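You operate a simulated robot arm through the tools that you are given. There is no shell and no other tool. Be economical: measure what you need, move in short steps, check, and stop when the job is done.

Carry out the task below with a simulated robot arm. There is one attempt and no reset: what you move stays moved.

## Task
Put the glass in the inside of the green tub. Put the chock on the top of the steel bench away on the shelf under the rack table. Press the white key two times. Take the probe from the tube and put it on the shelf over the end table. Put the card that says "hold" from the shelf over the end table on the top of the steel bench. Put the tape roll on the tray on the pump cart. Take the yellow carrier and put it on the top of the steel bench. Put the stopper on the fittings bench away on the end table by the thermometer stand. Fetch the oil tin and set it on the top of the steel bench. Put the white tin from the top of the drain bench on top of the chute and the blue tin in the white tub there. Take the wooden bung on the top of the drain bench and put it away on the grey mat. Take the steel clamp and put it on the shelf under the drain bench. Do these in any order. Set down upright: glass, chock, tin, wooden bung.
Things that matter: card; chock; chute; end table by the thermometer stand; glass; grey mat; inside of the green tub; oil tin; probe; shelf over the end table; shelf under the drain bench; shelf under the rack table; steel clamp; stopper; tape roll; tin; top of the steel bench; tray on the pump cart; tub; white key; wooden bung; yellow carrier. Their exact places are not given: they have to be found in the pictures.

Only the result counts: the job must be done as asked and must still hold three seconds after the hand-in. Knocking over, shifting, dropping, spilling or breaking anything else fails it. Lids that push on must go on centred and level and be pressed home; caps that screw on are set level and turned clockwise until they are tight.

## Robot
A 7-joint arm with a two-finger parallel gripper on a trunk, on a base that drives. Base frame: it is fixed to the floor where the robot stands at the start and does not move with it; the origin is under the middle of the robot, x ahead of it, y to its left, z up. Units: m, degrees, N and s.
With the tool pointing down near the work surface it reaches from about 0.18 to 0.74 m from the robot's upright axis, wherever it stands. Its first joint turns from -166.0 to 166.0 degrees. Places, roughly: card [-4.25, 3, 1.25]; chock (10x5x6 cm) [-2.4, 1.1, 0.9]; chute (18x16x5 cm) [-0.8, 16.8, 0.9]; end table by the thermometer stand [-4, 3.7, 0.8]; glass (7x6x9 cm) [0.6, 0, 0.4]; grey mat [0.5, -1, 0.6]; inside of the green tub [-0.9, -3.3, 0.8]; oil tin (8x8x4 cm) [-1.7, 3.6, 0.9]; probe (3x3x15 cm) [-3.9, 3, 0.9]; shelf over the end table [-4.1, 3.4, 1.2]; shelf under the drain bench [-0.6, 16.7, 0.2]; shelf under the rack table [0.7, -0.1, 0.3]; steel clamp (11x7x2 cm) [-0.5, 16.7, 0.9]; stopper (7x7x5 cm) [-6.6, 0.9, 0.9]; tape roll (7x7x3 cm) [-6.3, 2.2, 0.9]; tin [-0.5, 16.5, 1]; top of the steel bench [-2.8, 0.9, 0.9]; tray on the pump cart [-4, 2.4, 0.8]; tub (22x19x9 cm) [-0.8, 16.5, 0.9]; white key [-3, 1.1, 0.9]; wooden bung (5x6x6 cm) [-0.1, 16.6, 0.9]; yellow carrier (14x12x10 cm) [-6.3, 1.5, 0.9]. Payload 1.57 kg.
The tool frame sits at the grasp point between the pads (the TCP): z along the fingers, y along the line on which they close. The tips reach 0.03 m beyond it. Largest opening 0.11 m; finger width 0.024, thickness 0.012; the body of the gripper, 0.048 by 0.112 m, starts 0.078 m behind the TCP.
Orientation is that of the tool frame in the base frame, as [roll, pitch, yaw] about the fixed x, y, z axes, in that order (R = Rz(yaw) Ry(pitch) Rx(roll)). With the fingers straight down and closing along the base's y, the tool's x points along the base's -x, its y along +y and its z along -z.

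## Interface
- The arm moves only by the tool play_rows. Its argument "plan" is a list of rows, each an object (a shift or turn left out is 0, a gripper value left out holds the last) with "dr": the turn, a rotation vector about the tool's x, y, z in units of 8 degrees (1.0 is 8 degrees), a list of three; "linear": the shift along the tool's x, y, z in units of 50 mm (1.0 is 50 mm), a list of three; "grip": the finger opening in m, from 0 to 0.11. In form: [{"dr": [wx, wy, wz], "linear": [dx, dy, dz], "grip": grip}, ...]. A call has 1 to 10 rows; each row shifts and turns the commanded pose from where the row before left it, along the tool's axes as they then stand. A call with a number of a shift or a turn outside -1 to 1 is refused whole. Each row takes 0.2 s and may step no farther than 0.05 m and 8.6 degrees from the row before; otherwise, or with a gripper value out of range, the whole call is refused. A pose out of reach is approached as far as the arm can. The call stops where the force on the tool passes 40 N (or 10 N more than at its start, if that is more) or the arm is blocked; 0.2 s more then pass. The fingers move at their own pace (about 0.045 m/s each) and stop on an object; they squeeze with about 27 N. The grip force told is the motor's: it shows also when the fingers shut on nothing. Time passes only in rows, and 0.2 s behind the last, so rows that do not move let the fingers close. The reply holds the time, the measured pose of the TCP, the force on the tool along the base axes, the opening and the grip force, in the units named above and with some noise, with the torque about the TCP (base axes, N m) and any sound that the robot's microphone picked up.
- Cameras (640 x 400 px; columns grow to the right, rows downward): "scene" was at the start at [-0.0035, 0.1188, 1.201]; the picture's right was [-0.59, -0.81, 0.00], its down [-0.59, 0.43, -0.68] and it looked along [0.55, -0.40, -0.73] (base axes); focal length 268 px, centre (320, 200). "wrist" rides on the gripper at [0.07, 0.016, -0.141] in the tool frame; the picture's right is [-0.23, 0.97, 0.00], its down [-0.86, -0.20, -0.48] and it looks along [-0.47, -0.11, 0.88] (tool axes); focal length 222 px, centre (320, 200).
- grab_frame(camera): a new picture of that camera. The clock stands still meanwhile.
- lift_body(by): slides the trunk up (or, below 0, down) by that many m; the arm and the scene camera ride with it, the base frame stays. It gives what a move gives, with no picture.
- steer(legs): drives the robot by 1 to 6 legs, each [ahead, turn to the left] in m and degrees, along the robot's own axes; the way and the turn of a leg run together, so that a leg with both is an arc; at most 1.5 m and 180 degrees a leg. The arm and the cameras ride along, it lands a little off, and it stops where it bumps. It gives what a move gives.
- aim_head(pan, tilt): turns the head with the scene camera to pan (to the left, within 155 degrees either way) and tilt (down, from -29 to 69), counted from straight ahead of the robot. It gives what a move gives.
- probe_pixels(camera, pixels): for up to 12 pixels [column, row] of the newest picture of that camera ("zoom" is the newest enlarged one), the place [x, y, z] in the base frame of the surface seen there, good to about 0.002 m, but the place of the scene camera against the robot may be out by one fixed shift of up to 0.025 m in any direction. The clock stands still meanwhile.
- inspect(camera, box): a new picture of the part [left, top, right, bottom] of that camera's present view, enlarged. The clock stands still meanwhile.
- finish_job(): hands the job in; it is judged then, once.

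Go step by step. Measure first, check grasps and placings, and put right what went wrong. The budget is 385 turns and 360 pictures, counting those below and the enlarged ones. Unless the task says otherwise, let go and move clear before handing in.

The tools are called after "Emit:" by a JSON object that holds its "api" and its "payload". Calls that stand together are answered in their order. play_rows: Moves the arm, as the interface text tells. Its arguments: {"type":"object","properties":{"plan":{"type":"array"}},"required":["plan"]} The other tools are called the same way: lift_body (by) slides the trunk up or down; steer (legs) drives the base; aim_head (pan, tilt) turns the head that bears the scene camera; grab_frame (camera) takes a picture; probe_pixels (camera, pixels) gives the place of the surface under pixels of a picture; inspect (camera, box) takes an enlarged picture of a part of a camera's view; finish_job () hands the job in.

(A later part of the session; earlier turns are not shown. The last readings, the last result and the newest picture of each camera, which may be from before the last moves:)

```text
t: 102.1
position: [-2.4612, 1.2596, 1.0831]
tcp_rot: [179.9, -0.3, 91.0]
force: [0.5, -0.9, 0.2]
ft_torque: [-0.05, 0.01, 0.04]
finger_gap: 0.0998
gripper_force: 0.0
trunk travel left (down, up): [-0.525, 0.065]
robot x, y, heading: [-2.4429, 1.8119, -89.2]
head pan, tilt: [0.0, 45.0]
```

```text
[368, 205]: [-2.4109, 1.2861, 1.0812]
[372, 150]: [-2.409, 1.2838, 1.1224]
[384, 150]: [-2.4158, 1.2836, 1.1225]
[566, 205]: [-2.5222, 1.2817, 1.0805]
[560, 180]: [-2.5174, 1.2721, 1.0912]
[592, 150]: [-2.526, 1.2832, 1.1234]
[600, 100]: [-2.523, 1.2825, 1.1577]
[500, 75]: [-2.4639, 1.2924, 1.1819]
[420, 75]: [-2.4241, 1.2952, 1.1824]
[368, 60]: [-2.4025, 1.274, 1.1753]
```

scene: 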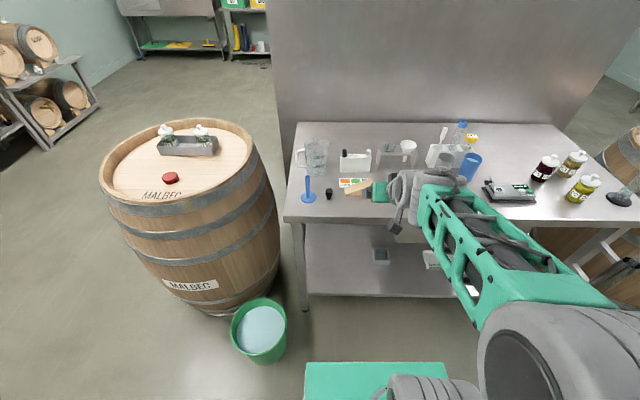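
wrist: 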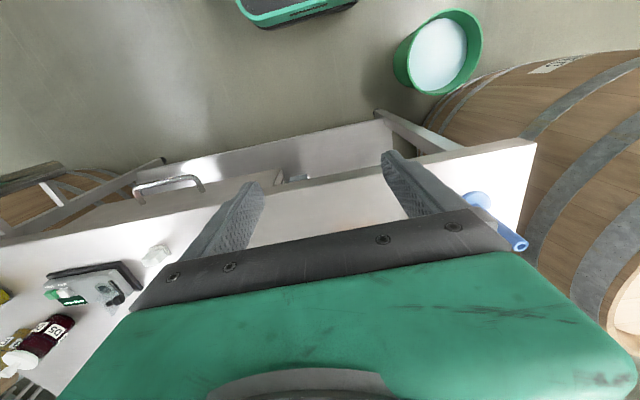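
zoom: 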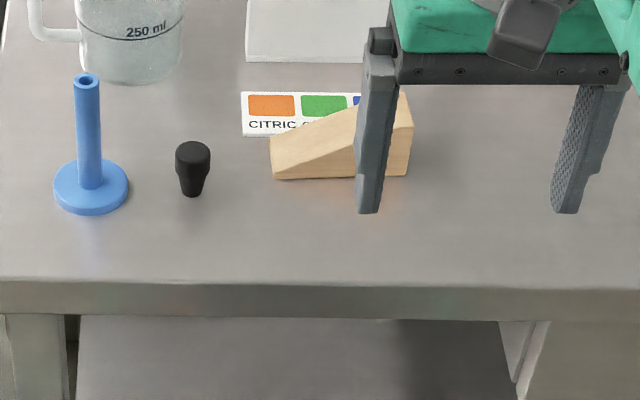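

The chock is a wedge centred near (-2.427,1.055) with its tall end at -x. The scene offset is about 0.01 short forward and +0.015 in z. I'll yaw the hand 90° left so it can take the wedge along its length at 45°.

Emit:
{"api": "play_rows", "payload": {"plan": [{"dr": [0, 0, -1]}, {"dr": [0, 0, -1]}, {"dr": [0, 0, -1]}, {"dr": [0, 0, -1]}, {"dr": [0, 0, -1]}, {"dr": [0, 0, -1]}, {"dr": [0, 0, -1]}, {"dr": [0, 0, -1]}, {"dr": [0, 0, -1]}, {"dr": [0, 0, -1]}]}}

Emit:
{"api": "play_rows", "payload": {"plan": [{"dr": [0, 0, -0.9]}, {"dr": [0, -1, 0], "linear": [0.3, 0, 0]}, {"dr": [0, -1, 0], "linear": [0.3, 0, 0]}, {"dr": [0, -1, 0]}, {"dr": [0, -1, 0]}, {"dr": [0, -1, 0]}, {"dr": [0, -0.6, 0]}]}}

Emit:
{"api": "grab_frame", "payload": {"camera": "wrist"}}

Emit:
{"api": "grab_frame", "payload": {"camera": "scene"}}

```text
t: 104.3
position: [-2.4608, 1.26, 1.0836]
tcp_rot: [179.9, 0.0, 171.2]
force: [-0.4, -0.1, -0.5]
ft_torque: [0.02, 0.0, -0.03]
finger_gap: 0.1001
gripper_force: 0.1
trunk travel left (down, up): [-0.525, 0.065]
robot x, y, heading: [-2.4448, 1.8121, -88.7]
head pan, tilt: [0.0, 45.0]
```

```text
t: 105.9
position: [-2.4649, 1.2948, 1.0376]
tcp_rot: [179.8, 44.9, 178.0]
force: [-0.7, 0.5, -0.1]
ft_torque: [-0.03, -0.01, 0.01]
finger_gap: 0.1002
gripper_force: 0.0
out of reach, approached as far as the arm can: row 6, 7
trunk travel left (down, up): [-0.525, 0.065]
robot x, y, heading: [-2.4439, 1.8123, -89.0]
head pan, tilt: [0.0, 45.0]
```

```text
329 pictures are left
```

wrist: 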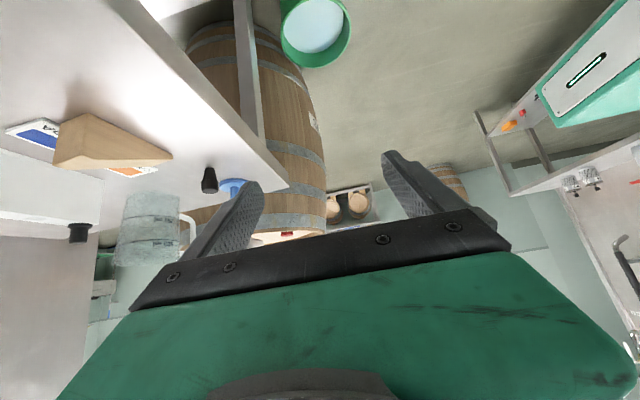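

```text
328 pictures are left
```

scene: 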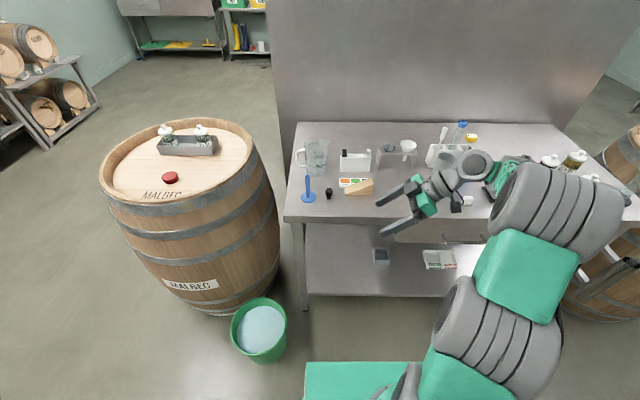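

The pose is nearly reached. I'll check the forearm and elbow height over the bottles before proceeding.

Emit:
{"api": "probe_pixels", "payload": {"camera": "scene", "pixels": [[555, 200], [510, 175], [605, 215], [470, 165], [525, 245], [573, 160], [590, 178], [450, 180]]}}

Emit:
{"api": "probe_pixels", "payload": {"camera": "wrist", "pixels": [[70, 150], [95, 120], [165, 155], [75, 165], [100, 165], [130, 145], [20, 190], [60, 215], [210, 190], [40, 130]]}}

```text
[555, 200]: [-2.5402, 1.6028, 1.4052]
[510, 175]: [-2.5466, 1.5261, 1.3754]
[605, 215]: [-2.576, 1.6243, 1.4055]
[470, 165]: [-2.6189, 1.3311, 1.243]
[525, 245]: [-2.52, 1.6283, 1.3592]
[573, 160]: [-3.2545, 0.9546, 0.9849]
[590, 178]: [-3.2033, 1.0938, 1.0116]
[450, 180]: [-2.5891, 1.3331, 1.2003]
```

```text
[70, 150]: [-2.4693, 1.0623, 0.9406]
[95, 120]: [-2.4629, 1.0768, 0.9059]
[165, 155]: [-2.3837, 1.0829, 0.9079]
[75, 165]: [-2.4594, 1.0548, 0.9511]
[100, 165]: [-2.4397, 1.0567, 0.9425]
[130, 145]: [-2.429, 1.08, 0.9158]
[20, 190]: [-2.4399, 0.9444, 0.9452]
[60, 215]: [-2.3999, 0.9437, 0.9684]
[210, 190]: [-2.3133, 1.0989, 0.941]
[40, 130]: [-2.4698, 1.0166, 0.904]
```

The wrist confirms the chock centre at about (-2.43,1.055), and the elbow is high and clear. I'll align and move to the pre-grasp.

Emit:
{"api": "play_rows", "payload": {"plan": [{"dr": [-0.575, 0, -0.575], "grip": 0.08}, {"linear": [0.235, -0.78, -0.159]}, {"linear": [0.235, -0.78, -0.159]}, {"linear": [0.235, -0.78, -0.159]}, {"linear": [0.235, -0.78, -0.159]}, {"linear": [0.235, -0.78, -0.159]}, {"linear": [0.235, -0.78, -0.159]}]}}

Emit:
{"api": "grab_frame", "payload": {"camera": "wrist"}}

```text
t: 107.5
position: [-2.4573, 1.247, 0.9762]
tcp_rot: [179.9, 44.8, -175.5]
force: [-1.1, 0.5, 0.2]
ft_torque: [0.01, 0.02, 0.01]
finger_gap: 0.0801
gripper_force: 0.0
out of reach, approached as far as the arm can: row 1, 2, 3, 4, 5, 6, 7
trunk travel left (down, up): [-0.525, 0.065]
robot x, y, heading: [-2.4438, 1.81, -89.2]
head pan, tilt: [0.0, 45.0]
```

```text
327 pictures are left
```

wrist: 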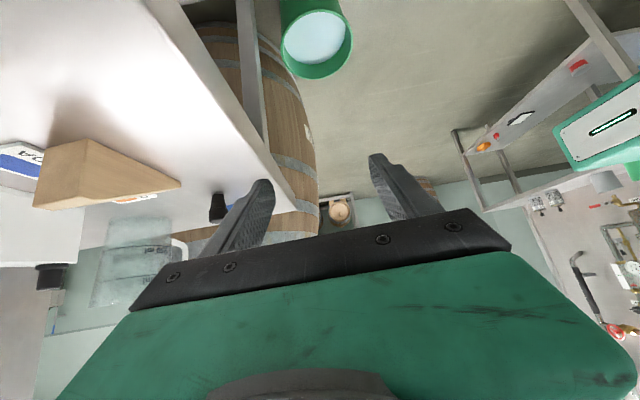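

That pose is at a joint limit. Instead I'll grasp the chock vertically, turn it 90°, set it down and regrasp it at 45°. First, the tool returns to vertical.

Emit:
{"api": "play_rows", "payload": {"plan": [{"linear": [-0.4, 0.5, -0.4]}, {"linear": [-0.4, 0.5, -0.4]}, {"dr": [0, 0.94, 0]}, {"dr": [0, 0.94, 0]}, {"dr": [0, 0.94, 0]}, {"dr": [0, 0.94, 0]}, {"dr": [0, 0.94, 0]}, {"dr": [0, 0.92, 0]}]}}

```text
t: 109.3
position: [-2.4581, 1.2987, 1.0265]
tcp_rot: [179.7, -0.3, -175.3]
force: [-0.7, 0.3, 1.0]
ft_torque: [-0.03, -0.03, -0.01]
finger_gap: 0.0801
gripper_force: 0.0
out of reach, approached as far as the arm can: row 2
trunk travel left (down, up): [-0.525, 0.065]
robot x, y, heading: [-2.4463, 1.811, -89.1]
head pan, tilt: [0.0, 45.0]
```

Emit:
{"api": "play_rows", "payload": {"plan": [{"linear": [-0.01, -0.98, 0]}, {"linear": [-0.01, -0.98, 0]}, {"linear": [-0.01, -0.98, 0]}, {"linear": [-0.01, -0.98, 0]}, {"linear": [-0.02, -0.98, 0]}, {"linear": [0, 0, 0.5]}]}}

Emit:
{"api": "grab_frame", "payload": {"camera": "wrist"}}

Emit:
{"api": "inspect", "payload": {"camera": "scene", "box": [290, 130, 450, 230]}}

```text
t: 110.7
position: [-2.437, 1.0821, 1.0012]
tcp_rot: [179.8, -0.2, -175.3]
force: [0.3, -0.4, -0.6]
ft_torque: [0.01, 0.0, -0.03]
finger_gap: 0.0801
gripper_force: 0.0
out of reach, approached as far as the arm can: row 5
trunk travel left (down, up): [-0.525, 0.065]
robot x, y, heading: [-2.4457, 1.8126, -88.9]
head pan, tilt: [0.0, 45.0]
```

```text
326 pictures are left
```

wrist: 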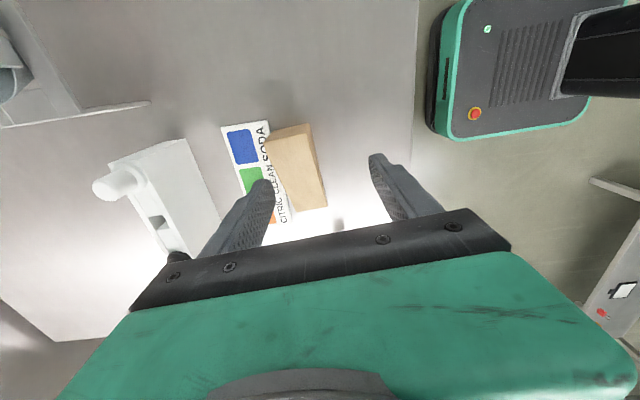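

```text
4.00 times, centred on (370, 180) of scene
```

zoom: 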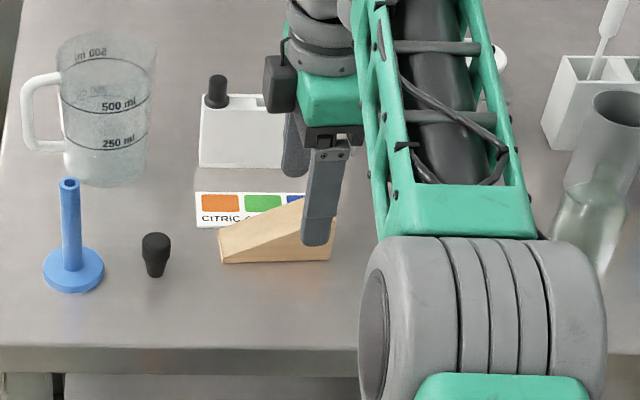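

I'm at the reach limit, so I'll pull the hand back and drive 0.13 m closer.

Emit:
{"api": "play_rows", "payload": {"plan": [{"linear": [0, 0.9, 0]}, {"linear": [0, 0.9, 0]}, {"linear": [0, 0.8, 0]}]}}

Emit:
{"api": "steer", "payload": {"legs": [[0.13, 0]]}}

Emit:
{"api": "grab_frame", "payload": {"camera": "wrist"}}

```text
t: 111.5
position: [-2.4477, 1.2074, 1.0107]
tcp_rot: [179.5, -0.1, -175.3]
force: [-0.7, -1.1, 0.0]
ft_torque: [0.03, 0.04, -0.01]
finger_gap: 0.0798
gripper_force: 0.0
out of reach, approached as far as the arm can: row 3
trunk travel left (down, up): [-0.525, 0.065]
robot x, y, heading: [-2.448, 1.812, -88.8]
head pan, tilt: [0.0, 45.0]
```

```text
t: 112.8
position: [-2.4448, 1.0737, 1.0089]
tcp_rot: [179.4, 0.0, -175.2]
force: [-0.1, -1.5, 0.9]
ft_torque: [0.01, 0.01, -0.03]
finger_gap: 0.0802
gripper_force: 0.1
trunk travel left (down, up): [-0.525, 0.065]
robot x, y, heading: [-2.442, 1.6827, -89.0]
head pan, tilt: [0.0, 45.0]
```

```text
324 pictures are left
```

wrist: 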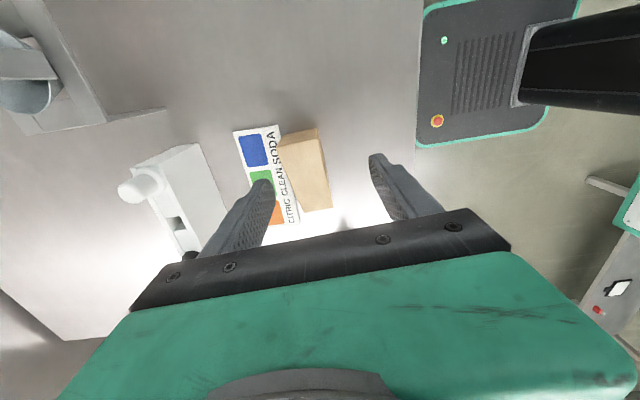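

Emit:
{"api": "probe_pixels", "payload": {"camera": "wrist", "pixels": [[282, 142], [314, 132], [330, 205], [303, 208], [298, 140], [316, 205], [300, 175], [322, 165]]}}

```text
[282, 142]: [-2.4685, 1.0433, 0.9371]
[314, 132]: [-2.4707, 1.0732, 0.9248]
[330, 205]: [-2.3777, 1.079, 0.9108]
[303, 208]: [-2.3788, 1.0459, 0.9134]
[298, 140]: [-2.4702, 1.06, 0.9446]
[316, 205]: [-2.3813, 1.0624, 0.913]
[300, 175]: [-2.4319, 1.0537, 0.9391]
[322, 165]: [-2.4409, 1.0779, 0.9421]
```

Emit:
{"api": "play_rows", "payload": {"plan": [{"linear": [0, -0.32, 0]}, {"linear": [0, 0, 0.6]}, {"linear": [0, 0, 0.5]}, {"linear": [0, 0, 0.35]}]}}

Emit:
{"api": "grab_frame", "payload": {"camera": "wrist"}}

```text
t: 113.8
position: [-2.4431, 1.0308, 0.9608]
tcp_rot: [179.0, 0.0, -175.3]
force: [-0.3, 0.3, -0.4]
ft_torque: [0.03, 0.0, 0.0]
finger_gap: 0.0831
gripper_force: 2.0
out of reach, approached as far as the arm can: row 2, 3, 4
trunk travel left (down, up): [-0.525, 0.065]
robot x, y, heading: [-2.4444, 1.677, -88.7]
head pan, tilt: [0.0, 45.0]
```

```text
323 pictures are left
```

wrist: 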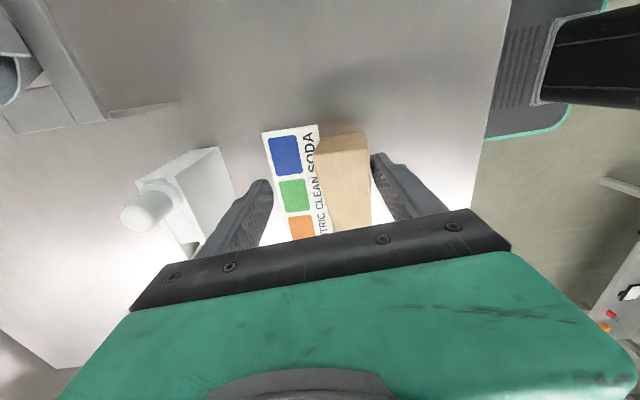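

The arm hits a joint limit at this yaw. I'll lift off and try the opposite yaw, which has the same closing line.

Emit:
{"api": "play_rows", "payload": {"plan": [{"linear": [0, 0.3, -0.7]}, {"linear": [0, 0.5, -0.9]}, {"dr": [0, 0, 1]}, {"dr": [0, 0, 1]}, {"dr": [0, 0, 1]}, {"dr": [0, 0, 1]}, {"dr": [0, 0, 1]}, {"dr": [0, 0, 1]}, {"dr": [0, 0, 1]}, {"dr": [0, 0, 1]}]}}

Emit:
{"api": "play_rows", "payload": {"plan": [{"dr": [0, 0, 1]}, {"dr": [0, 0, 1]}, {"dr": [0, 0, 1]}, {"dr": [0, 0, 1]}, {"dr": [0, 0, 1]}, {"dr": [0, 0, 1]}, {"dr": [0, 0, 1]}, {"dr": [0, 0, 1]}, {"dr": [0, 0, 1]}, {"dr": [0, 0, 1]}]}}

Emit:
{"api": "play_rows", "payload": {"plan": [{"dr": [0, 0, 1]}, {"dr": [0, 0, 1]}, {"dr": [0, 0, 1]}, {"dr": [0, 0, 1]}]}}

Emit:
{"api": "grab_frame", "payload": {"camera": "wrist"}}

Emit:
{"api": "grab_frame", "payload": {"camera": "scene"}}

```text
refused: row 2 steps farther than a row can; nothing moved
```

```text
t: 115.2
position: [-2.4456, 1.0295, 0.9703]
tcp_rot: [-179.9, -0.2, 135.7]
force: [-0.6, 12.6, 24.5]
ft_torque: [0.93, -0.83, 0.61]
finger_gap: 0.087
gripper_force: 4.1
trunk travel left (down, up): [-0.525, 0.065]
robot x, y, heading: [-2.4413, 1.6816, -89.1]
head pan, tilt: [0.0, 45.0]
stopped in row 7: the force on the tool passed its limit (the readings are from after the stop); the commanded pose is now the measured one
```

```text
t: 115.7
position: [-2.4461, 1.0261, 0.9738]
tcp_rot: [-179.5, 0.3, 127.1]
force: [0.6, 4.1, 21.1]
ft_torque: [0.45, -0.89, 0.11]
finger_gap: 0.0825
gripper_force: 1.8
trunk travel left (down, up): [-0.525, 0.065]
robot x, y, heading: [-2.4405, 1.6782, -88.6]
head pan, tilt: [0.0, 45.0]
stopped in row 2: the force on the tool passed its limit (the readings are from after the stop); the commanded pose is now the measured one
```

```text
322 pictures are left
```

wrist: 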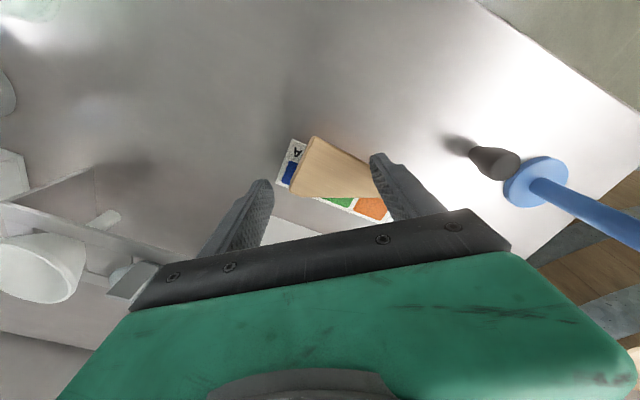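

```text
321 pictures are left
```

scene: 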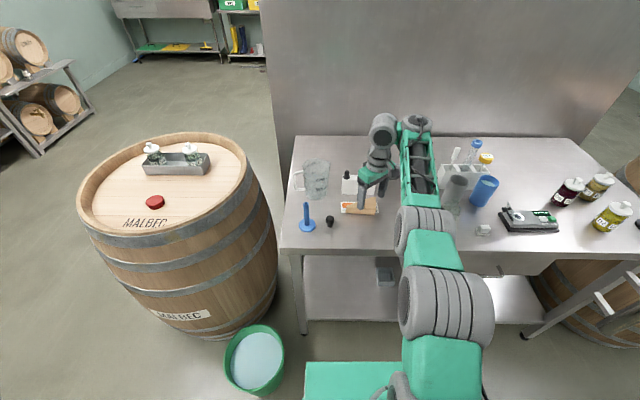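

A refused row led me to turn too low, and the finger pressed the chock (21 N). I'll raise straight up and check nothing else moved.

Emit:
{"api": "play_rows", "payload": {"plan": [{"linear": [0, 0, -0.9]}, {"linear": [0, 0, -0.9]}]}}

Emit:
{"api": "inspect", "payload": {"camera": "scene", "box": [280, 130, 440, 250]}}

Emit:
{"api": "grab_frame", "payload": {"camera": "wrist"}}

```text
t: 116.3
position: [-2.4453, 1.0269, 1.056]
tcp_rot: [-179.9, -0.2, 127.2]
force: [0.3, 0.1, 0.0]
ft_torque: [0.02, 0.03, 0.01]
finger_gap: 0.08
gripper_force: 0.1
trunk travel left (down, up): [-0.525, 0.065]
robot x, y, heading: [-2.4429, 1.683, -88.9]
head pan, tilt: [0.0, 45.0]
```

```text
3.33 times, centred on (360, 190) of scene
```

zoom: 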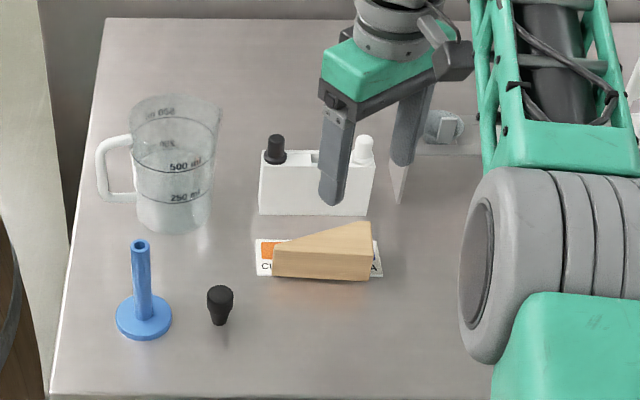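

```text
319 pictures are left
```

wrist: 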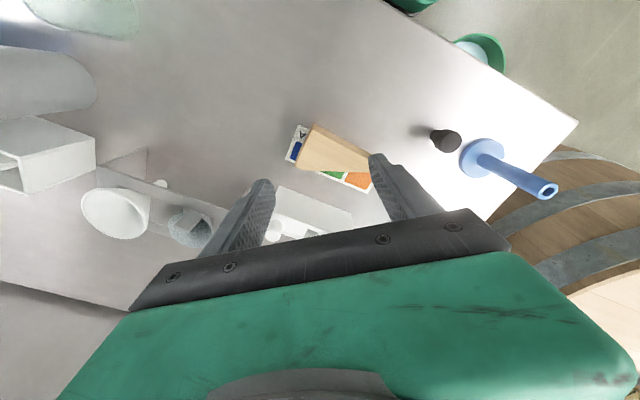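

The chock slid back onto the card strip. I'll verify whether that card moved: its earlier corners computed to (-2.479,0.983) and (-2.479,1.031).

Emit:
{"api": "inspect", "payload": {"camera": "wrist", "box": [250, 100, 410, 200]}}

```text
4.00 times, centred on (330, 150) of wrist
```

zoom: 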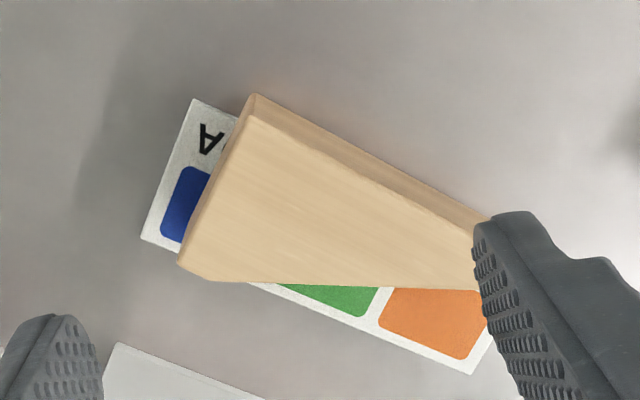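

Emit:
{"api": "probe_pixels", "payload": {"camera": "zoom", "pixels": [[143, 237], [194, 102], [472, 372], [256, 96], [190, 262], [485, 225], [470, 285], [256, 105], [330, 200]]}}

```text
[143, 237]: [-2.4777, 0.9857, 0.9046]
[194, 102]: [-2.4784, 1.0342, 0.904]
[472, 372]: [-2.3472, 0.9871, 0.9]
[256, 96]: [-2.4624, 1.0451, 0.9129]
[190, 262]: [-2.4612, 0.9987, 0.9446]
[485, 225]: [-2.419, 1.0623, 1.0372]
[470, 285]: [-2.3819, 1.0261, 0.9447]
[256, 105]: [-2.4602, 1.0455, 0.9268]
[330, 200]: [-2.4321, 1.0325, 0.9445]
```

The card has not moved (corners within 3 mm), but the chock is tipped on its side with its base facing the robot. I can grip it by its ends in natural yaw and pitch it upright later. I'll realign the yaw and open fully.

Emit:
{"api": "play_rows", "payload": {"plan": [{"dr": [0, 0, 0.9], "grip": 0.11}, {"dr": [0, 0, 0.9]}, {"dr": [0, 0, 0.9]}, {"dr": [0, 0, 0.9]}, {"dr": [0, 0, 0.9]}]}}

Emit:
{"api": "grab_frame", "payload": {"camera": "wrist"}}

Emit:
{"api": "inspect", "payload": {"camera": "wrist", "box": [240, 100, 440, 225]}}

```text
t: 117.5
position: [-2.4462, 1.027, 1.0591]
tcp_rot: [-179.7, 0.0, 91.0]
force: [0.5, -0.6, 1.0]
ft_torque: [0.0, -0.01, -0.01]
finger_gap: 0.1098
gripper_force: 0.0
trunk travel left (down, up): [-0.525, 0.065]
robot x, y, heading: [-2.4439, 1.679, -89.1]
head pan, tilt: [0.0, 45.0]
```

```text
317 pictures are left
```

wrist: 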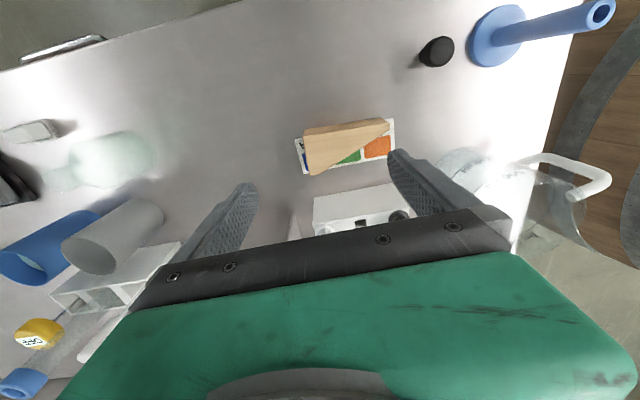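

```text
3.20 times, centred on (340, 162) of wrist
```

zoom: 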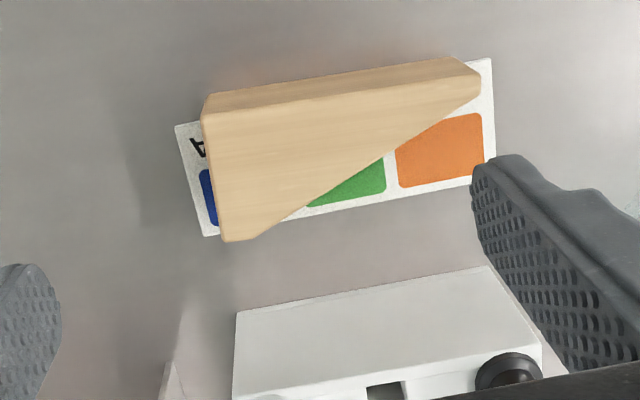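

Emit:
{"api": "probe_pixels", "payload": {"camera": "zoom", "pixels": [[207, 118], [212, 98], [222, 236], [478, 80], [477, 95], [452, 60], [450, 75], [330, 120], [260, 225], [492, 62], [490, 158]]}}

```text
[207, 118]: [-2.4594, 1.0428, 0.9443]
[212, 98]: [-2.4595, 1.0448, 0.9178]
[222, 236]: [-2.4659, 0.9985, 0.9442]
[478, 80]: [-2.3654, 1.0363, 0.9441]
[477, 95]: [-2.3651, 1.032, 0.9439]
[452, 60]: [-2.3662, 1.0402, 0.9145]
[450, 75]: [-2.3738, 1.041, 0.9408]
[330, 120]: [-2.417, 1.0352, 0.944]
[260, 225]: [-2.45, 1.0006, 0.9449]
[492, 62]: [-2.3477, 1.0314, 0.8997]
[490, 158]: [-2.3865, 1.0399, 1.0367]
```

Chock length spans x -2.463..-2.363 with the base face at y≈1.043. I'll position the fingers over both ends, 1.4 cm from the base.

Emit:
{"api": "play_rows", "payload": {"plan": [{"dr": [0, 0, 0.47], "linear": [0.03, 0.66, 0]}, {"linear": [0, 0, 0.9]}, {"linear": [0, 0, 0.5]}]}}

Emit:
{"api": "grab_frame", "payload": {"camera": "wrist"}}

```text
t: 118.3
position: [-2.4145, 1.0298, 0.9898]
tcp_rot: [-179.7, 0.0, 87.3]
force: [0.1, 0.8, 0.6]
ft_torque: [-0.04, 0.05, -0.01]
finger_gap: 0.11
gripper_force: 0.0
trunk travel left (down, up): [-0.525, 0.065]
robot x, y, heading: [-2.4417, 1.6815, -89.0]
head pan, tilt: [0.0, 45.0]
```

```text
315 pictures are left
```

wrist: 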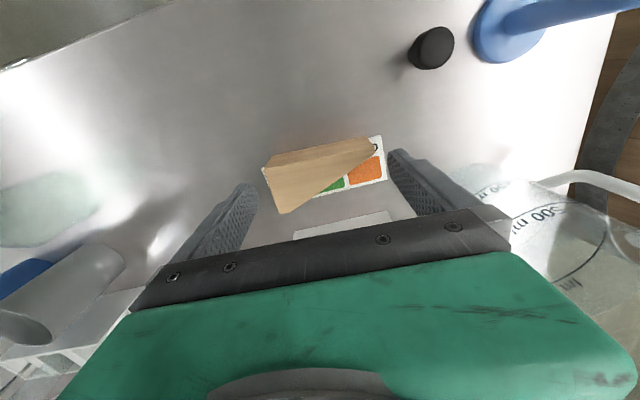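

Emit:
{"api": "play_rows", "payload": {"plan": [{"linear": [0, 0, 0.4]}, {"linear": [0, 0, 0.4]}, {"linear": [0, 0, 0.25]}]}}

Emit:
{"api": "grab_frame", "payload": {"camera": "wrist"}}

```text
t: 119.1
position: [-2.4132, 1.0145, 0.9443]
tcp_rot: [-179.7, -0.4, 87.4]
force: [-0.2, 0.6, -0.2]
ft_torque: [0.02, 0.01, -0.03]
finger_gap: 0.1098
gripper_force: 0.1
out of reach, approached as far as the arm can: row 2, 3
trunk travel left (down, up): [-0.525, 0.065]
robot x, y, heading: [-2.4377, 1.6805, -88.9]
head pan, tilt: [0.0, 45.0]
```

```text
314 pictures are left
```

wrist: 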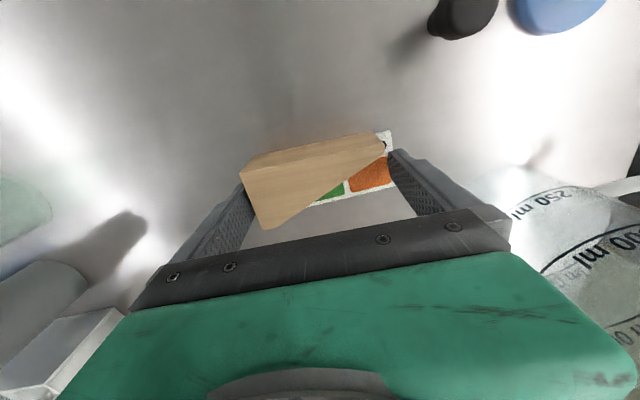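

The arm posture is limiting again, but I can lower the whole trunk instead. I'll raise slightly, recentre y, then lower with the trunk.

Emit:
{"api": "play_rows", "payload": {"plan": [{"linear": [0.1, 0, -0.5]}, {"linear": [0.2, 0, -0.3]}]}}

```text
t: 119.7
position: [-2.4123, 1.0315, 0.9833]
tcp_rot: [-179.7, 0.0, 87.3]
force: [0.3, 1.0, 0.0]
ft_torque: [-0.03, 0.0, 0.0]
finger_gap: 0.1101
gripper_force: 0.0
trunk travel left (down, up): [-0.525, 0.065]
robot x, y, heading: [-2.4403, 1.681, -88.9]
head pan, tilt: [0.0, 45.0]
```

Emit:
{"api": "lift_body", "payload": {"by": -0.046}}

Emit:
{"api": "play_rows", "payload": {"plan": [{"grip": 0.08}, {"grip": 0.08}, {"grip": 0.08}, {"grip": 0.08}]}}

Emit:
{"api": "grab_frame", "payload": {"camera": "wrist"}}

```text
t: 120.6
position: [-2.4133, 1.0294, 0.9377]
tcp_rot: [-179.7, 0.1, 87.3]
force: [-0.4, -0.2, -0.7]
ft_torque: [-0.04, 0.02, 0.03]
finger_gap: 0.11
gripper_force: 0.0
trunk travel left (down, up): [-0.479, 0.111]
robot x, y, heading: [-2.4405, 1.682, -89.0]
head pan, tilt: [0.0, 45.0]
```

```text
t: 121.6
position: [-2.4127, 1.03, 0.9369]
tcp_rot: [-179.8, 0.0, 87.3]
force: [-0.4, -0.6, 0.7]
ft_torque: [0.03, -0.08, -0.02]
finger_gap: 0.0996
gripper_force: 26.8
trunk travel left (down, up): [-0.479, 0.111]
robot x, y, heading: [-2.4423, 1.679, -89.0]
head pan, tilt: [0.0, 45.0]
```

```text
313 pictures are left
```

wrist: 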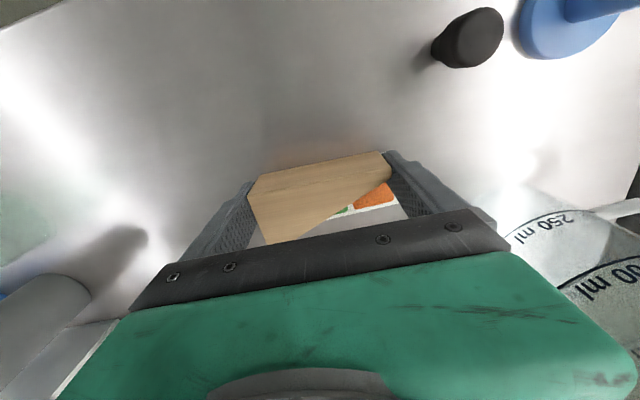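

Gripped at 9.96 cm. I'll lift with the trunk and check the hold.

Emit:
{"api": "lift_body", "payload": {"by": 0.1}}

Emit:
{"api": "grab_frame", "payload": {"camera": "wrist"}}

Emit:
{"api": "grab_frame", "payload": {"camera": "scene"}}

```text
t: 122.9
position: [-2.4115, 1.0299, 1.0369]
tcp_rot: [-179.7, 0.0, 87.4]
force: [0.5, 0.2, -0.9]
ft_torque: [0.0, -0.03, 0.03]
finger_gap: 0.0997
gripper_force: 27.1
trunk travel left (down, up): [-0.579, 0.011]
robot x, y, heading: [-2.4459, 1.6801, -89.0]
head pan, tilt: [0.0, 45.0]
```

```text
312 pictures are left
```

wrist: 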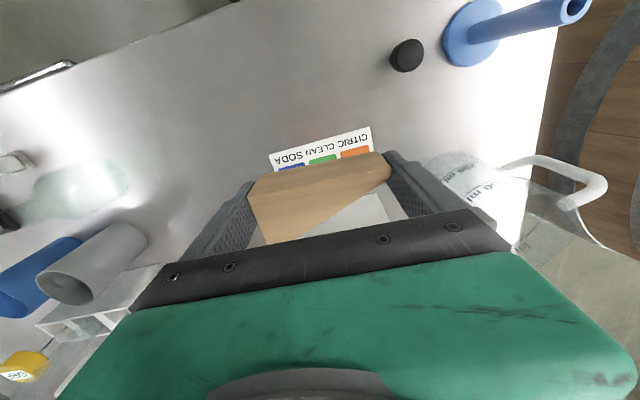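

```text
311 pictures are left
```

scene: 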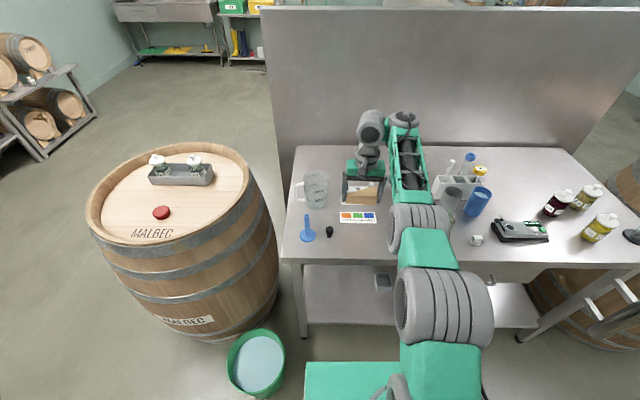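

The chock is held and the card strip is undisturbed. I'll retract the arm and drive back towards the rack table.

Emit:
{"api": "play_rows", "payload": {"plan": [{"linear": [0.9, 0, 0]}, {"linear": [0.9, 0, 0]}, {"linear": [0.9, 0, 0]}, {"linear": [0.9, 0, 0]}, {"linear": [0.9, 0, 0]}]}}

Emit:
{"api": "steer", "payload": {"legs": [[-0.22, 0], [0, 89], [1.5, 0], [0.1, 0], [0, -90]]}}

```text
t: 124.1
position: [-2.3948, 1.2063, 1.1117]
tcp_rot: [-179.8, -0.3, 87.3]
force: [0.0, 0.7, -0.7]
ft_torque: [-0.04, -0.01, 0.0]
finger_gap: 0.0997
gripper_force: 27.5
out of reach, approached as far as the arm can: row 1, 2, 3, 4, 5
trunk travel left (down, up): [-0.579, 0.011]
robot x, y, heading: [-2.4413, 1.6782, -89.2]
head pan, tilt: [0.0, 45.0]
```

```text
t: 141.2
position: [-0.8272, 1.3967, 1.1124]
tcp_rot: [-179.8, -0.5, 83.8]
force: [0.7, 0.0, -1.7]
ft_torque: [0.01, 0.0, 0.0]
finger_gap: 0.0997
gripper_force: 27.3
trunk travel left (down, up): [-0.579, 0.011]
robot x, y, heading: [-0.8451, 1.8711, -92.9]
head pan, tilt: [0.0, 45.0]
```

Emit:
{"api": "steer", "payload": {"legs": [[0, 2.9], [1.5, 0], [0.36, 0], [0, 90]]}}

Emit:
{"api": "lift_body", "payload": {"by": -0.4}}

Emit:
{"api": "play_rows", "payload": {"plan": [{"linear": [0, 0, 0.8]}, {"linear": [0, 0, 0.8]}]}}

Emit:
{"api": "aim_head", "payload": {"pan": 0, "tilt": 48}}

Emit:
{"api": "grab_frame", "payload": {"camera": "scene"}}

```text
t: 154.8
position: [-0.3583, 0.0962, 1.1118]
tcp_rot: [-179.7, -0.4, 178.8]
force: [-1.1, -0.3, -1.5]
ft_torque: [0.01, 0.0, 0.05]
finger_gap: 0.0996
gripper_force: 26.6
trunk travel left (down, up): [-0.579, 0.011]
robot x, y, heading: [-0.8292, 0.0405, 2.6]
head pan, tilt: [0.0, 45.0]
```

```text
t: 158.6
position: [-0.3586, 0.0951, 0.7116]
tcp_rot: [-179.7, -0.4, 178.8]
force: [-0.4, 0.3, -1.0]
ft_torque: [-0.01, 0.04, -0.02]
finger_gap: 0.0996
gripper_force: 27.0
trunk travel left (down, up): [-0.179, 0.411]
robot x, y, heading: [-0.8325, 0.0371, 2.5]
head pan, tilt: [0.0, 45.0]
```

```text
t: 159.2
position: [-0.3332, 0.0991, 0.6849]
tcp_rot: [-179.8, -0.7, 178.8]
force: [-0.2, -0.5, -1.3]
ft_torque: [0.0, 0.04, 0.01]
finger_gap: 0.0996
gripper_force: 26.8
out of reach, approached as far as the arm can: row 1, 2
trunk travel left (down, up): [-0.179, 0.411]
robot x, y, heading: [-0.8349, 0.0385, 2.7]
head pan, tilt: [0.0, 45.0]
```

```text
t: 159.9
position: [-0.3322, 0.0993, 0.6854]
tcp_rot: [-179.8, -0.8, 178.7]
force: [0.3, -0.1, -0.4]
ft_torque: [0.02, 0.01, -0.04]
finger_gap: 0.0993
gripper_force: 27.0
trunk travel left (down, up): [-0.179, 0.411]
robot x, y, heading: [-0.831, 0.0331, 2.4]
head pan, tilt: [0.0, 48.0]
```

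```text
310 pictures are left
```

scene: 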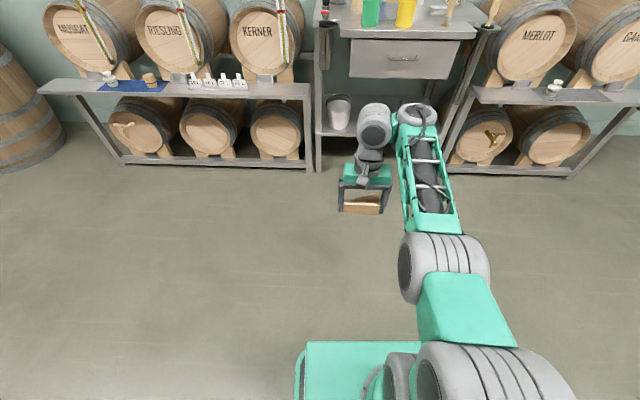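

The wrist looks folded into an awkward posture. I'll pitch the hand up towards horizontal, which is needed anyway, and see whether it unfolds.

Emit:
{"api": "play_rows", "payload": {"plan": [{"dr": [0, -1, 0]}, {"dr": [0, -1, 0]}, {"dr": [0, -1, 0]}, {"dr": [0, -1, 0]}, {"dr": [0, -1, 0]}, {"dr": [0, -1, 0]}]}}

Emit:
{"api": "grab_frame", "payload": {"camera": "scene"}}

```text
t: 161.3
position: [-0.3536, 0.058, 1.0149]
tcp_rot: [179.0, 44.5, 179.6]
force: [-0.4, -0.8, -0.1]
ft_torque: [0.0, 0.04, 0.01]
finger_gap: 0.0997
gripper_force: 27.0
out of reach, approached as far as the arm can: row 1, 2, 3, 4, 5, 6
trunk travel left (down, up): [-0.179, 0.411]
robot x, y, heading: [-0.8309, 0.0352, 2.6]
head pan, tilt: [0.0, 48.0]
```

```text
309 pictures are left
```

scene: 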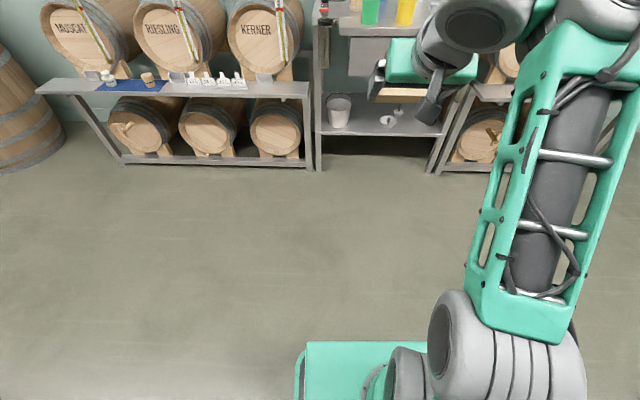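

The wrist is on a poor branch. I'll move the hand out to the right, like the start pose, to recover the good posture.

Emit:
{"api": "play_rows", "payload": {"plan": [{"linear": [0, -0.9, 0]}, {"linear": [0, -0.9, 0]}, {"linear": [0, -0.9, 0]}, {"linear": [0, -0.9, 0]}, {"linear": [0, -0.9, 0]}, {"linear": [0, -0.9, 0]}, {"linear": [0, -0.9, 0]}, {"linear": [0, -0.9, 0]}]}}

Emit:
{"api": "grab_frame", "payload": {"camera": "scene"}}

```text
t: 162.0
position: [-0.3571, 0.0414, 1.029]
tcp_rot: [-179.7, 47.4, -167.0]
force: [0.5, -0.2, -0.5]
ft_torque: [0.0, 0.01, 0.01]
finger_gap: 0.0996
gripper_force: 26.9
trunk travel left (down, up): [-0.179, 0.411]
robot x, y, heading: [-0.8329, 0.0368, 2.6]
head pan, tilt: [0.0, 48.0]
stopped in row 3: the arm was blocked; the commanded pose is now the measured one
```

```text
308 pictures are left
```

scene: 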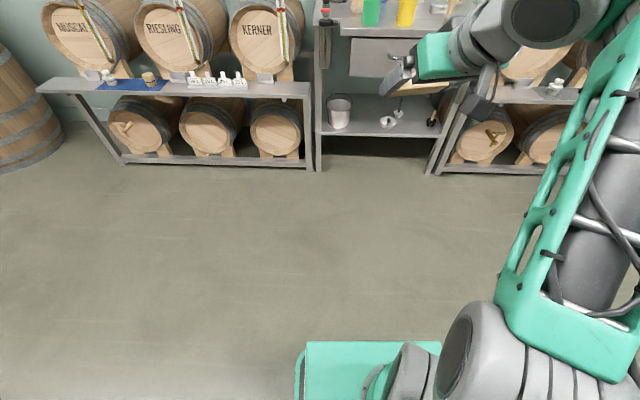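

Blocked (the forearm is near the head). I'll move the hand forward and left, away from the body.

Emit:
{"api": "play_rows", "payload": {"plan": [{"linear": [-0.6, 0, 0.6]}, {"linear": [-0.6, 0, 0.6]}, {"linear": [-0.6, 0, 0.6]}, {"linear": [-0.6, 0, 0.6]}, {"linear": [-0.6, 0, 0.6]}]}}

Emit:
{"api": "grab_frame", "payload": {"camera": "scene"}}

```text
t: 163.2
position: [-0.1567, 0.0867, 1.0424]
tcp_rot: [-179.6, 47.8, -167.0]
force: [-0.3, -0.4, -0.7]
ft_torque: [0.01, 0.05, -0.03]
finger_gap: 0.0993
gripper_force: 26.8
trunk travel left (down, up): [-0.179, 0.411]
robot x, y, heading: [-0.8304, 0.041, 2.5]
head pan, tilt: [0.0, 48.0]
```

```text
307 pictures are left
```

scene: 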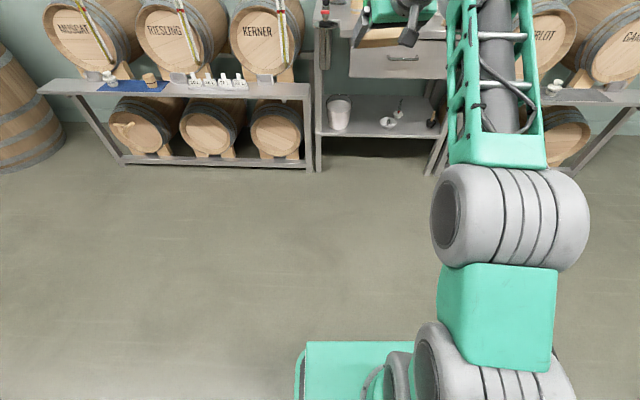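

Motion is free again. Now I'll pitch the hand to horizontal here.

Emit:
{"api": "play_rows", "payload": {"plan": [{"dr": [0, -1, 0]}, {"dr": [0, -1, 0]}, {"dr": [0, -1, 0]}, {"dr": [0, -1, 0]}, {"dr": [0, -1, 0]}]}}

Emit:
{"api": "grab_frame", "payload": {"camera": "scene"}}

```text
t: 164.4
position: [-0.1546, 0.0861, 1.0412]
tcp_rot: [-174.1, 87.7, -161.4]
force: [0.7, 0.6, -0.4]
ft_torque: [-0.03, 0.06, 0.02]
finger_gap: 0.0996
gripper_force: 26.5
trunk travel left (down, up): [-0.179, 0.411]
robot x, y, heading: [-0.833, 0.0388, 2.6]
head pan, tilt: [0.0, 48.0]
```

```text
306 pictures are left
```

scene: 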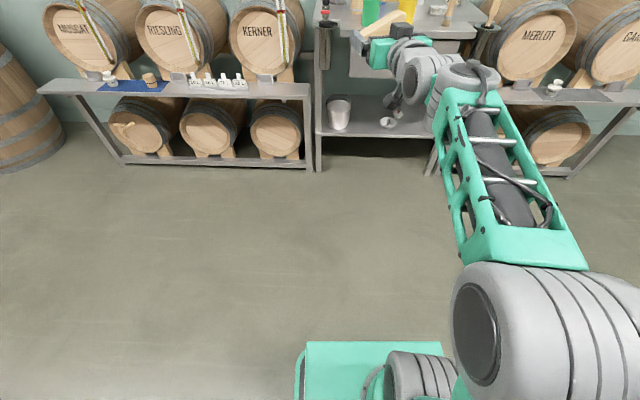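

The posture is good now and the chock is upright. I'll correct heading and elevation, then lower the trunk.

Emit:
{"api": "play_rows", "payload": {"plan": [{"dr": [0.8, 0, 0]}, {"dr": [0.79, 0, 0]}, {"dr": [0, -0.29, 0]}]}}

Emit:
{"api": "lift_body", "payload": {"by": -0.179}}

Emit:
{"api": "play_rows", "payload": {"plan": [{"linear": [0.9, 0, 0]}, {"linear": [0.9, 0, 0]}, {"linear": [0.9, 0, 0]}, {"linear": [0.9, 0, 0]}, {"linear": [0.9, 0, 0]}]}}

```text
t: 165.2
position: [-0.154, 0.0878, 1.04]
tcp_rot: [-82.5, 89.2, -82.5]
force: [0.3, -0.5, -1.1]
ft_torque: [0.0, 0.04, -0.01]
finger_gap: 0.0997
gripper_force: 26.8
trunk travel left (down, up): [-0.179, 0.411]
robot x, y, heading: [-0.8313, 0.0327, 2.6]
head pan, tilt: [0.0, 48.0]
```

```text
t: 167.2
position: [-0.1547, 0.0882, 0.8613]
tcp_rot: [-84.7, 89.2, -84.6]
force: [-0.1, 0.2, -0.7]
ft_torque: [0.01, -0.01, 0.01]
finger_gap: 0.0992
gripper_force: 26.8
trunk travel left (down, up): [0.0, 0.59]
robot x, y, heading: [-0.8338, 0.0387, 2.3]
head pan, tilt: [0.0, 48.0]
```

```text
t: 168.4
position: [-0.1529, 0.0822, 0.6378]
tcp_rot: [-77.0, 89.1, -76.9]
force: [0.4, 0.6, -0.1]
ft_torque: [0.03, 0.07, 0.03]
finger_gap: 0.0994
gripper_force: 27.0
trunk travel left (down, up): [0.0, 0.59]
robot x, y, heading: [-0.8346, 0.0372, 2.6]
head pan, tilt: [0.0, 48.0]
```

Emit:
{"api": "play_rows", "payload": {"plan": [{"linear": [0.9, 0, 0]}, {"linear": [0.9, 0, 0]}, {"linear": [0.9, 0, 0]}, {"linear": [0.9, 0, 0]}]}}

Emit:
{"api": "steer", "payload": {"legs": [[0, -2.5], [0.4, 0]]}}

Emit:
{"api": "grab_frame", "payload": {"camera": "scene"}}

Emit:
{"api": "grab_frame", "payload": {"camera": "wrist"}}

```text
t: 169.4
position: [-0.1541, 0.081, 0.4602]
tcp_rot: [-75.2, 89.2, -75.1]
force: [0.3, -0.2, -1.4]
ft_torque: [0.03, 0.06, 0.01]
finger_gap: 0.0993
gripper_force: 26.9
trunk travel left (down, up): [0.0, 0.59]
robot x, y, heading: [-0.8333, 0.0395, 2.5]
head pan, tilt: [0.0, 48.0]
```

```text
t: 172.3
position: [0.2496, 0.0482, 0.459]
tcp_rot: [-85.9, 89.2, -88.6]
force: [-1.0, -0.4, -0.7]
ft_torque: [-0.05, -0.01, 0.01]
finger_gap: 0.0999
gripper_force: 27.6
trunk travel left (down, up): [0.0, 0.59]
robot x, y, heading: [-0.4314, 0.0375, -0.1]
head pan, tilt: [0.0, 48.0]
```

```text
305 pictures are left
```

scene: 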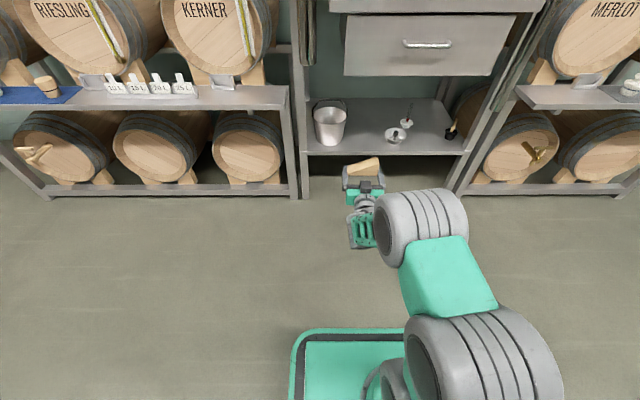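

```text
304 pictures are left
```

wrist: 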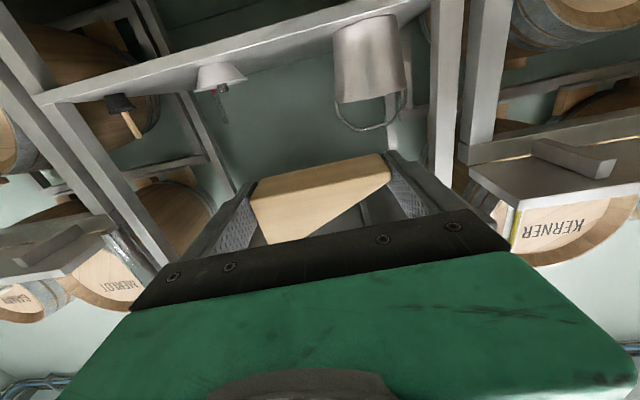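

The chock is upright and centred. I'll correct heading and y, lower to 0.40, then drive in 0.33 m.

Emit:
{"api": "play_rows", "payload": {"plan": [{"dr": [-0.34, 0, 0]}, {"linear": [0, -0.53, 0]}, {"linear": [0, -0.53, 0]}, {"linear": [0.5, 0, 0]}, {"linear": [0.6, 0, 0]}]}}

Emit:
{"api": "steer", "payload": {"legs": [[0.33, 0]]}}

Emit:
{"api": "grab_frame", "payload": {"camera": "scene"}}

Emit:
{"api": "grab_frame", "payload": {"camera": "wrist"}}

```text
t: 173.5
position: [0.2498, -0.0073, 0.4042]
tcp_rot: [-86.5, 89.2, -86.4]
force: [-1.1, 0.2, -0.3]
ft_torque: [0.02, 0.04, -0.03]
finger_gap: 0.0994
gripper_force: 27.1
trunk travel left (down, up): [0.0, 0.59]
robot x, y, heading: [-0.4306, 0.0344, -0.1]
head pan, tilt: [0.0, 48.0]
```

```text
t: 175.7
position: [0.578, -0.0108, 0.4035]
tcp_rot: [-89.4, 89.2, -89.5]
force: [-0.2, -0.6, -0.8]
ft_torque: [0.02, 0.03, 0.02]
finger_gap: 0.0995
gripper_force: 27.0
trunk travel left (down, up): [0.0, 0.59]
robot x, y, heading: [-0.104, 0.0316, -0.4]
head pan, tilt: [0.0, 48.0]
```

```text
303 pictures are left
```

scene: 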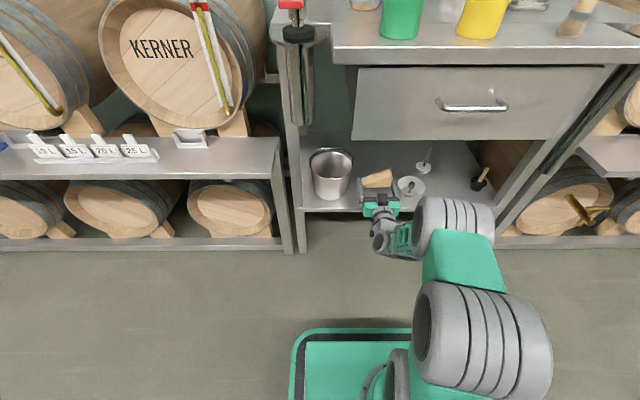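

```text
302 pictures are left
```

wrist: 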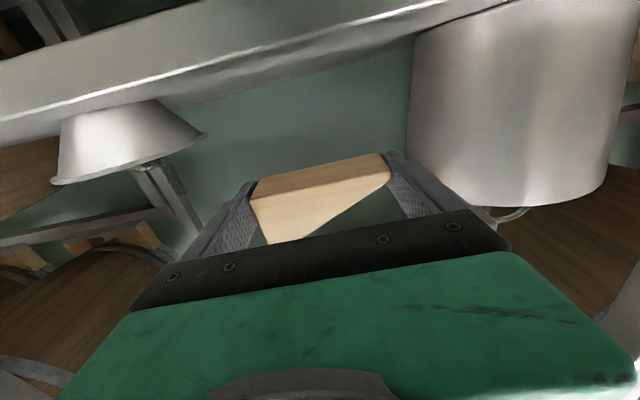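

The chock spans x 0.571–0.616 above the shelf. Lowering in steps.

Emit:
{"api": "play_rows", "payload": {"plan": [{"linear": [0, 0, 0.16]}, {"linear": [0.5, 0, 0]}, {"linear": [0.5, 0, 0]}, {"linear": [0.2, 0, 0]}, {"linear": [0.06, 0, 0]}, {"linear": [0.06, 0, 0]}, {"linear": [0, 0, 0]}]}}

```text
t: 177.3
position: [0.5854, -0.0128, 0.3371]
tcp_rot: [-90.1, 89.2, -90.3]
force: [0.4, -0.7, -0.8]
ft_torque: [0.02, 0.03, 0.01]
finger_gap: 0.0997
gripper_force: 27.0
trunk travel left (down, up): [0.0, 0.59]
robot x, y, heading: [-0.1039, 0.0384, -0.4]
head pan, tilt: [0.0, 48.0]
```

Emit:
{"api": "play_rows", "payload": {"plan": [{"linear": [0.04, 0, 0]}, {"linear": [0.04, 0, 0]}, {"linear": [0, 0, 0]}]}}

```text
t: 178.1
position: [0.5861, -0.0133, 0.3336]
tcp_rot: [-87.0, 89.3, -87.0]
force: [0.2, 0.4, -0.5]
ft_torque: [0.07, 0.03, -0.06]
finger_gap: 0.0997
gripper_force: 27.0
trunk travel left (down, up): [0.0, 0.59]
robot x, y, heading: [-0.103, 0.0355, -0.3]
head pan, tilt: [0.0, 48.0]
```

Emit:
{"api": "play_rows", "payload": {"plan": [{"linear": [0.03, 0, 0]}, {"linear": [0, 0, 0]}]}}

Emit:
{"api": "inspect", "payload": {"camera": "scene", "box": [300, 140, 460, 240]}}

Emit:
{"api": "grab_frame", "payload": {"camera": "wrist"}}

```text
t: 178.7
position: [0.5844, -0.013, 0.3335]
tcp_rot: [-75.2, 89.2, -75.4]
force: [-2.3, 1.3, 7.8]
ft_torque: [0.6, 0.46, 0.01]
finger_gap: 0.0995
gripper_force: 26.8
trunk travel left (down, up): [0.0, 0.59]
robot x, y, heading: [-0.1035, 0.0347, -0.4]
head pan, tilt: [0.0, 48.0]
```

```text
4.00 times, centred on (380, 190) of scene
```

zoom: 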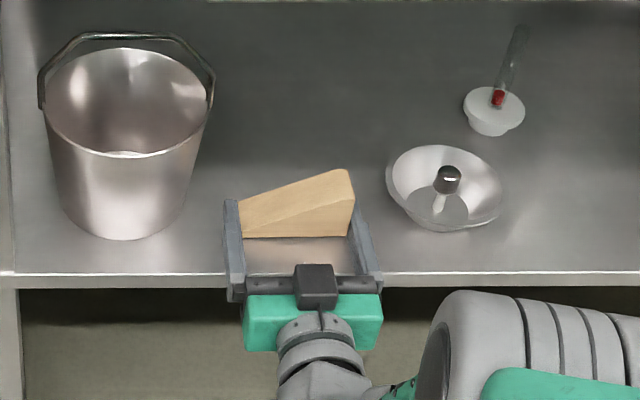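

```text
300 pictures are left
```

wrist: 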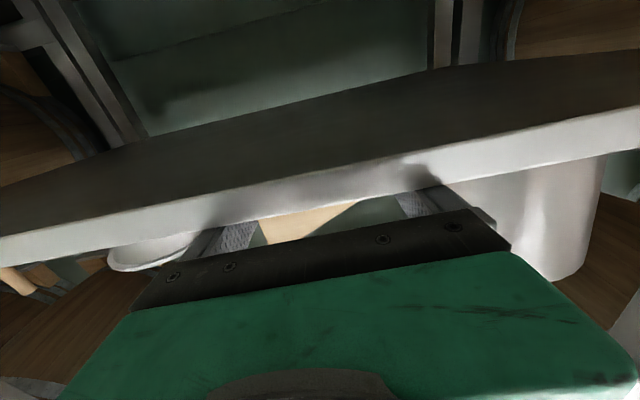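

It's touching (7.8 N) and sitting flat. I'll open and withdraw straight back.

Emit:
{"api": "play_rows", "payload": {"plan": [{"linear": [-0.02, 0, 0], "grip": 0.11}, {"grip": 0.11}, {"linear": [0, 0, -0.4]}, {"linear": [0, 0, -0.9]}, {"linear": [0, 0, -0.9]}, {"linear": [0, 0, -0.9]}]}}

Emit:
{"api": "inspect", "payload": {"camera": "scene", "box": [300, 140, 460, 240]}}

```text
t: 180.1
position: [0.4406, -0.0101, 0.3371]
tcp_rot: [-112.0, 89.2, -112.2]
force: [0.2, -0.3, -0.9]
ft_torque: [0.01, 0.02, 0.01]
finger_gap: 0.1098
gripper_force: 0.1
out of reach, approached as far as the arm can: row 6
trunk travel left (down, up): [0.0, 0.59]
robot x, y, heading: [-0.1018, 0.0313, -0.6]
head pan, tilt: [0.0, 48.0]
```

```text
4.00 times, centred on (380, 190) of scene
```

zoom: 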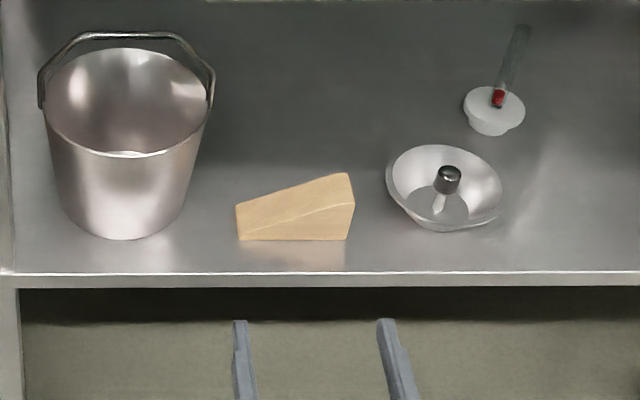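

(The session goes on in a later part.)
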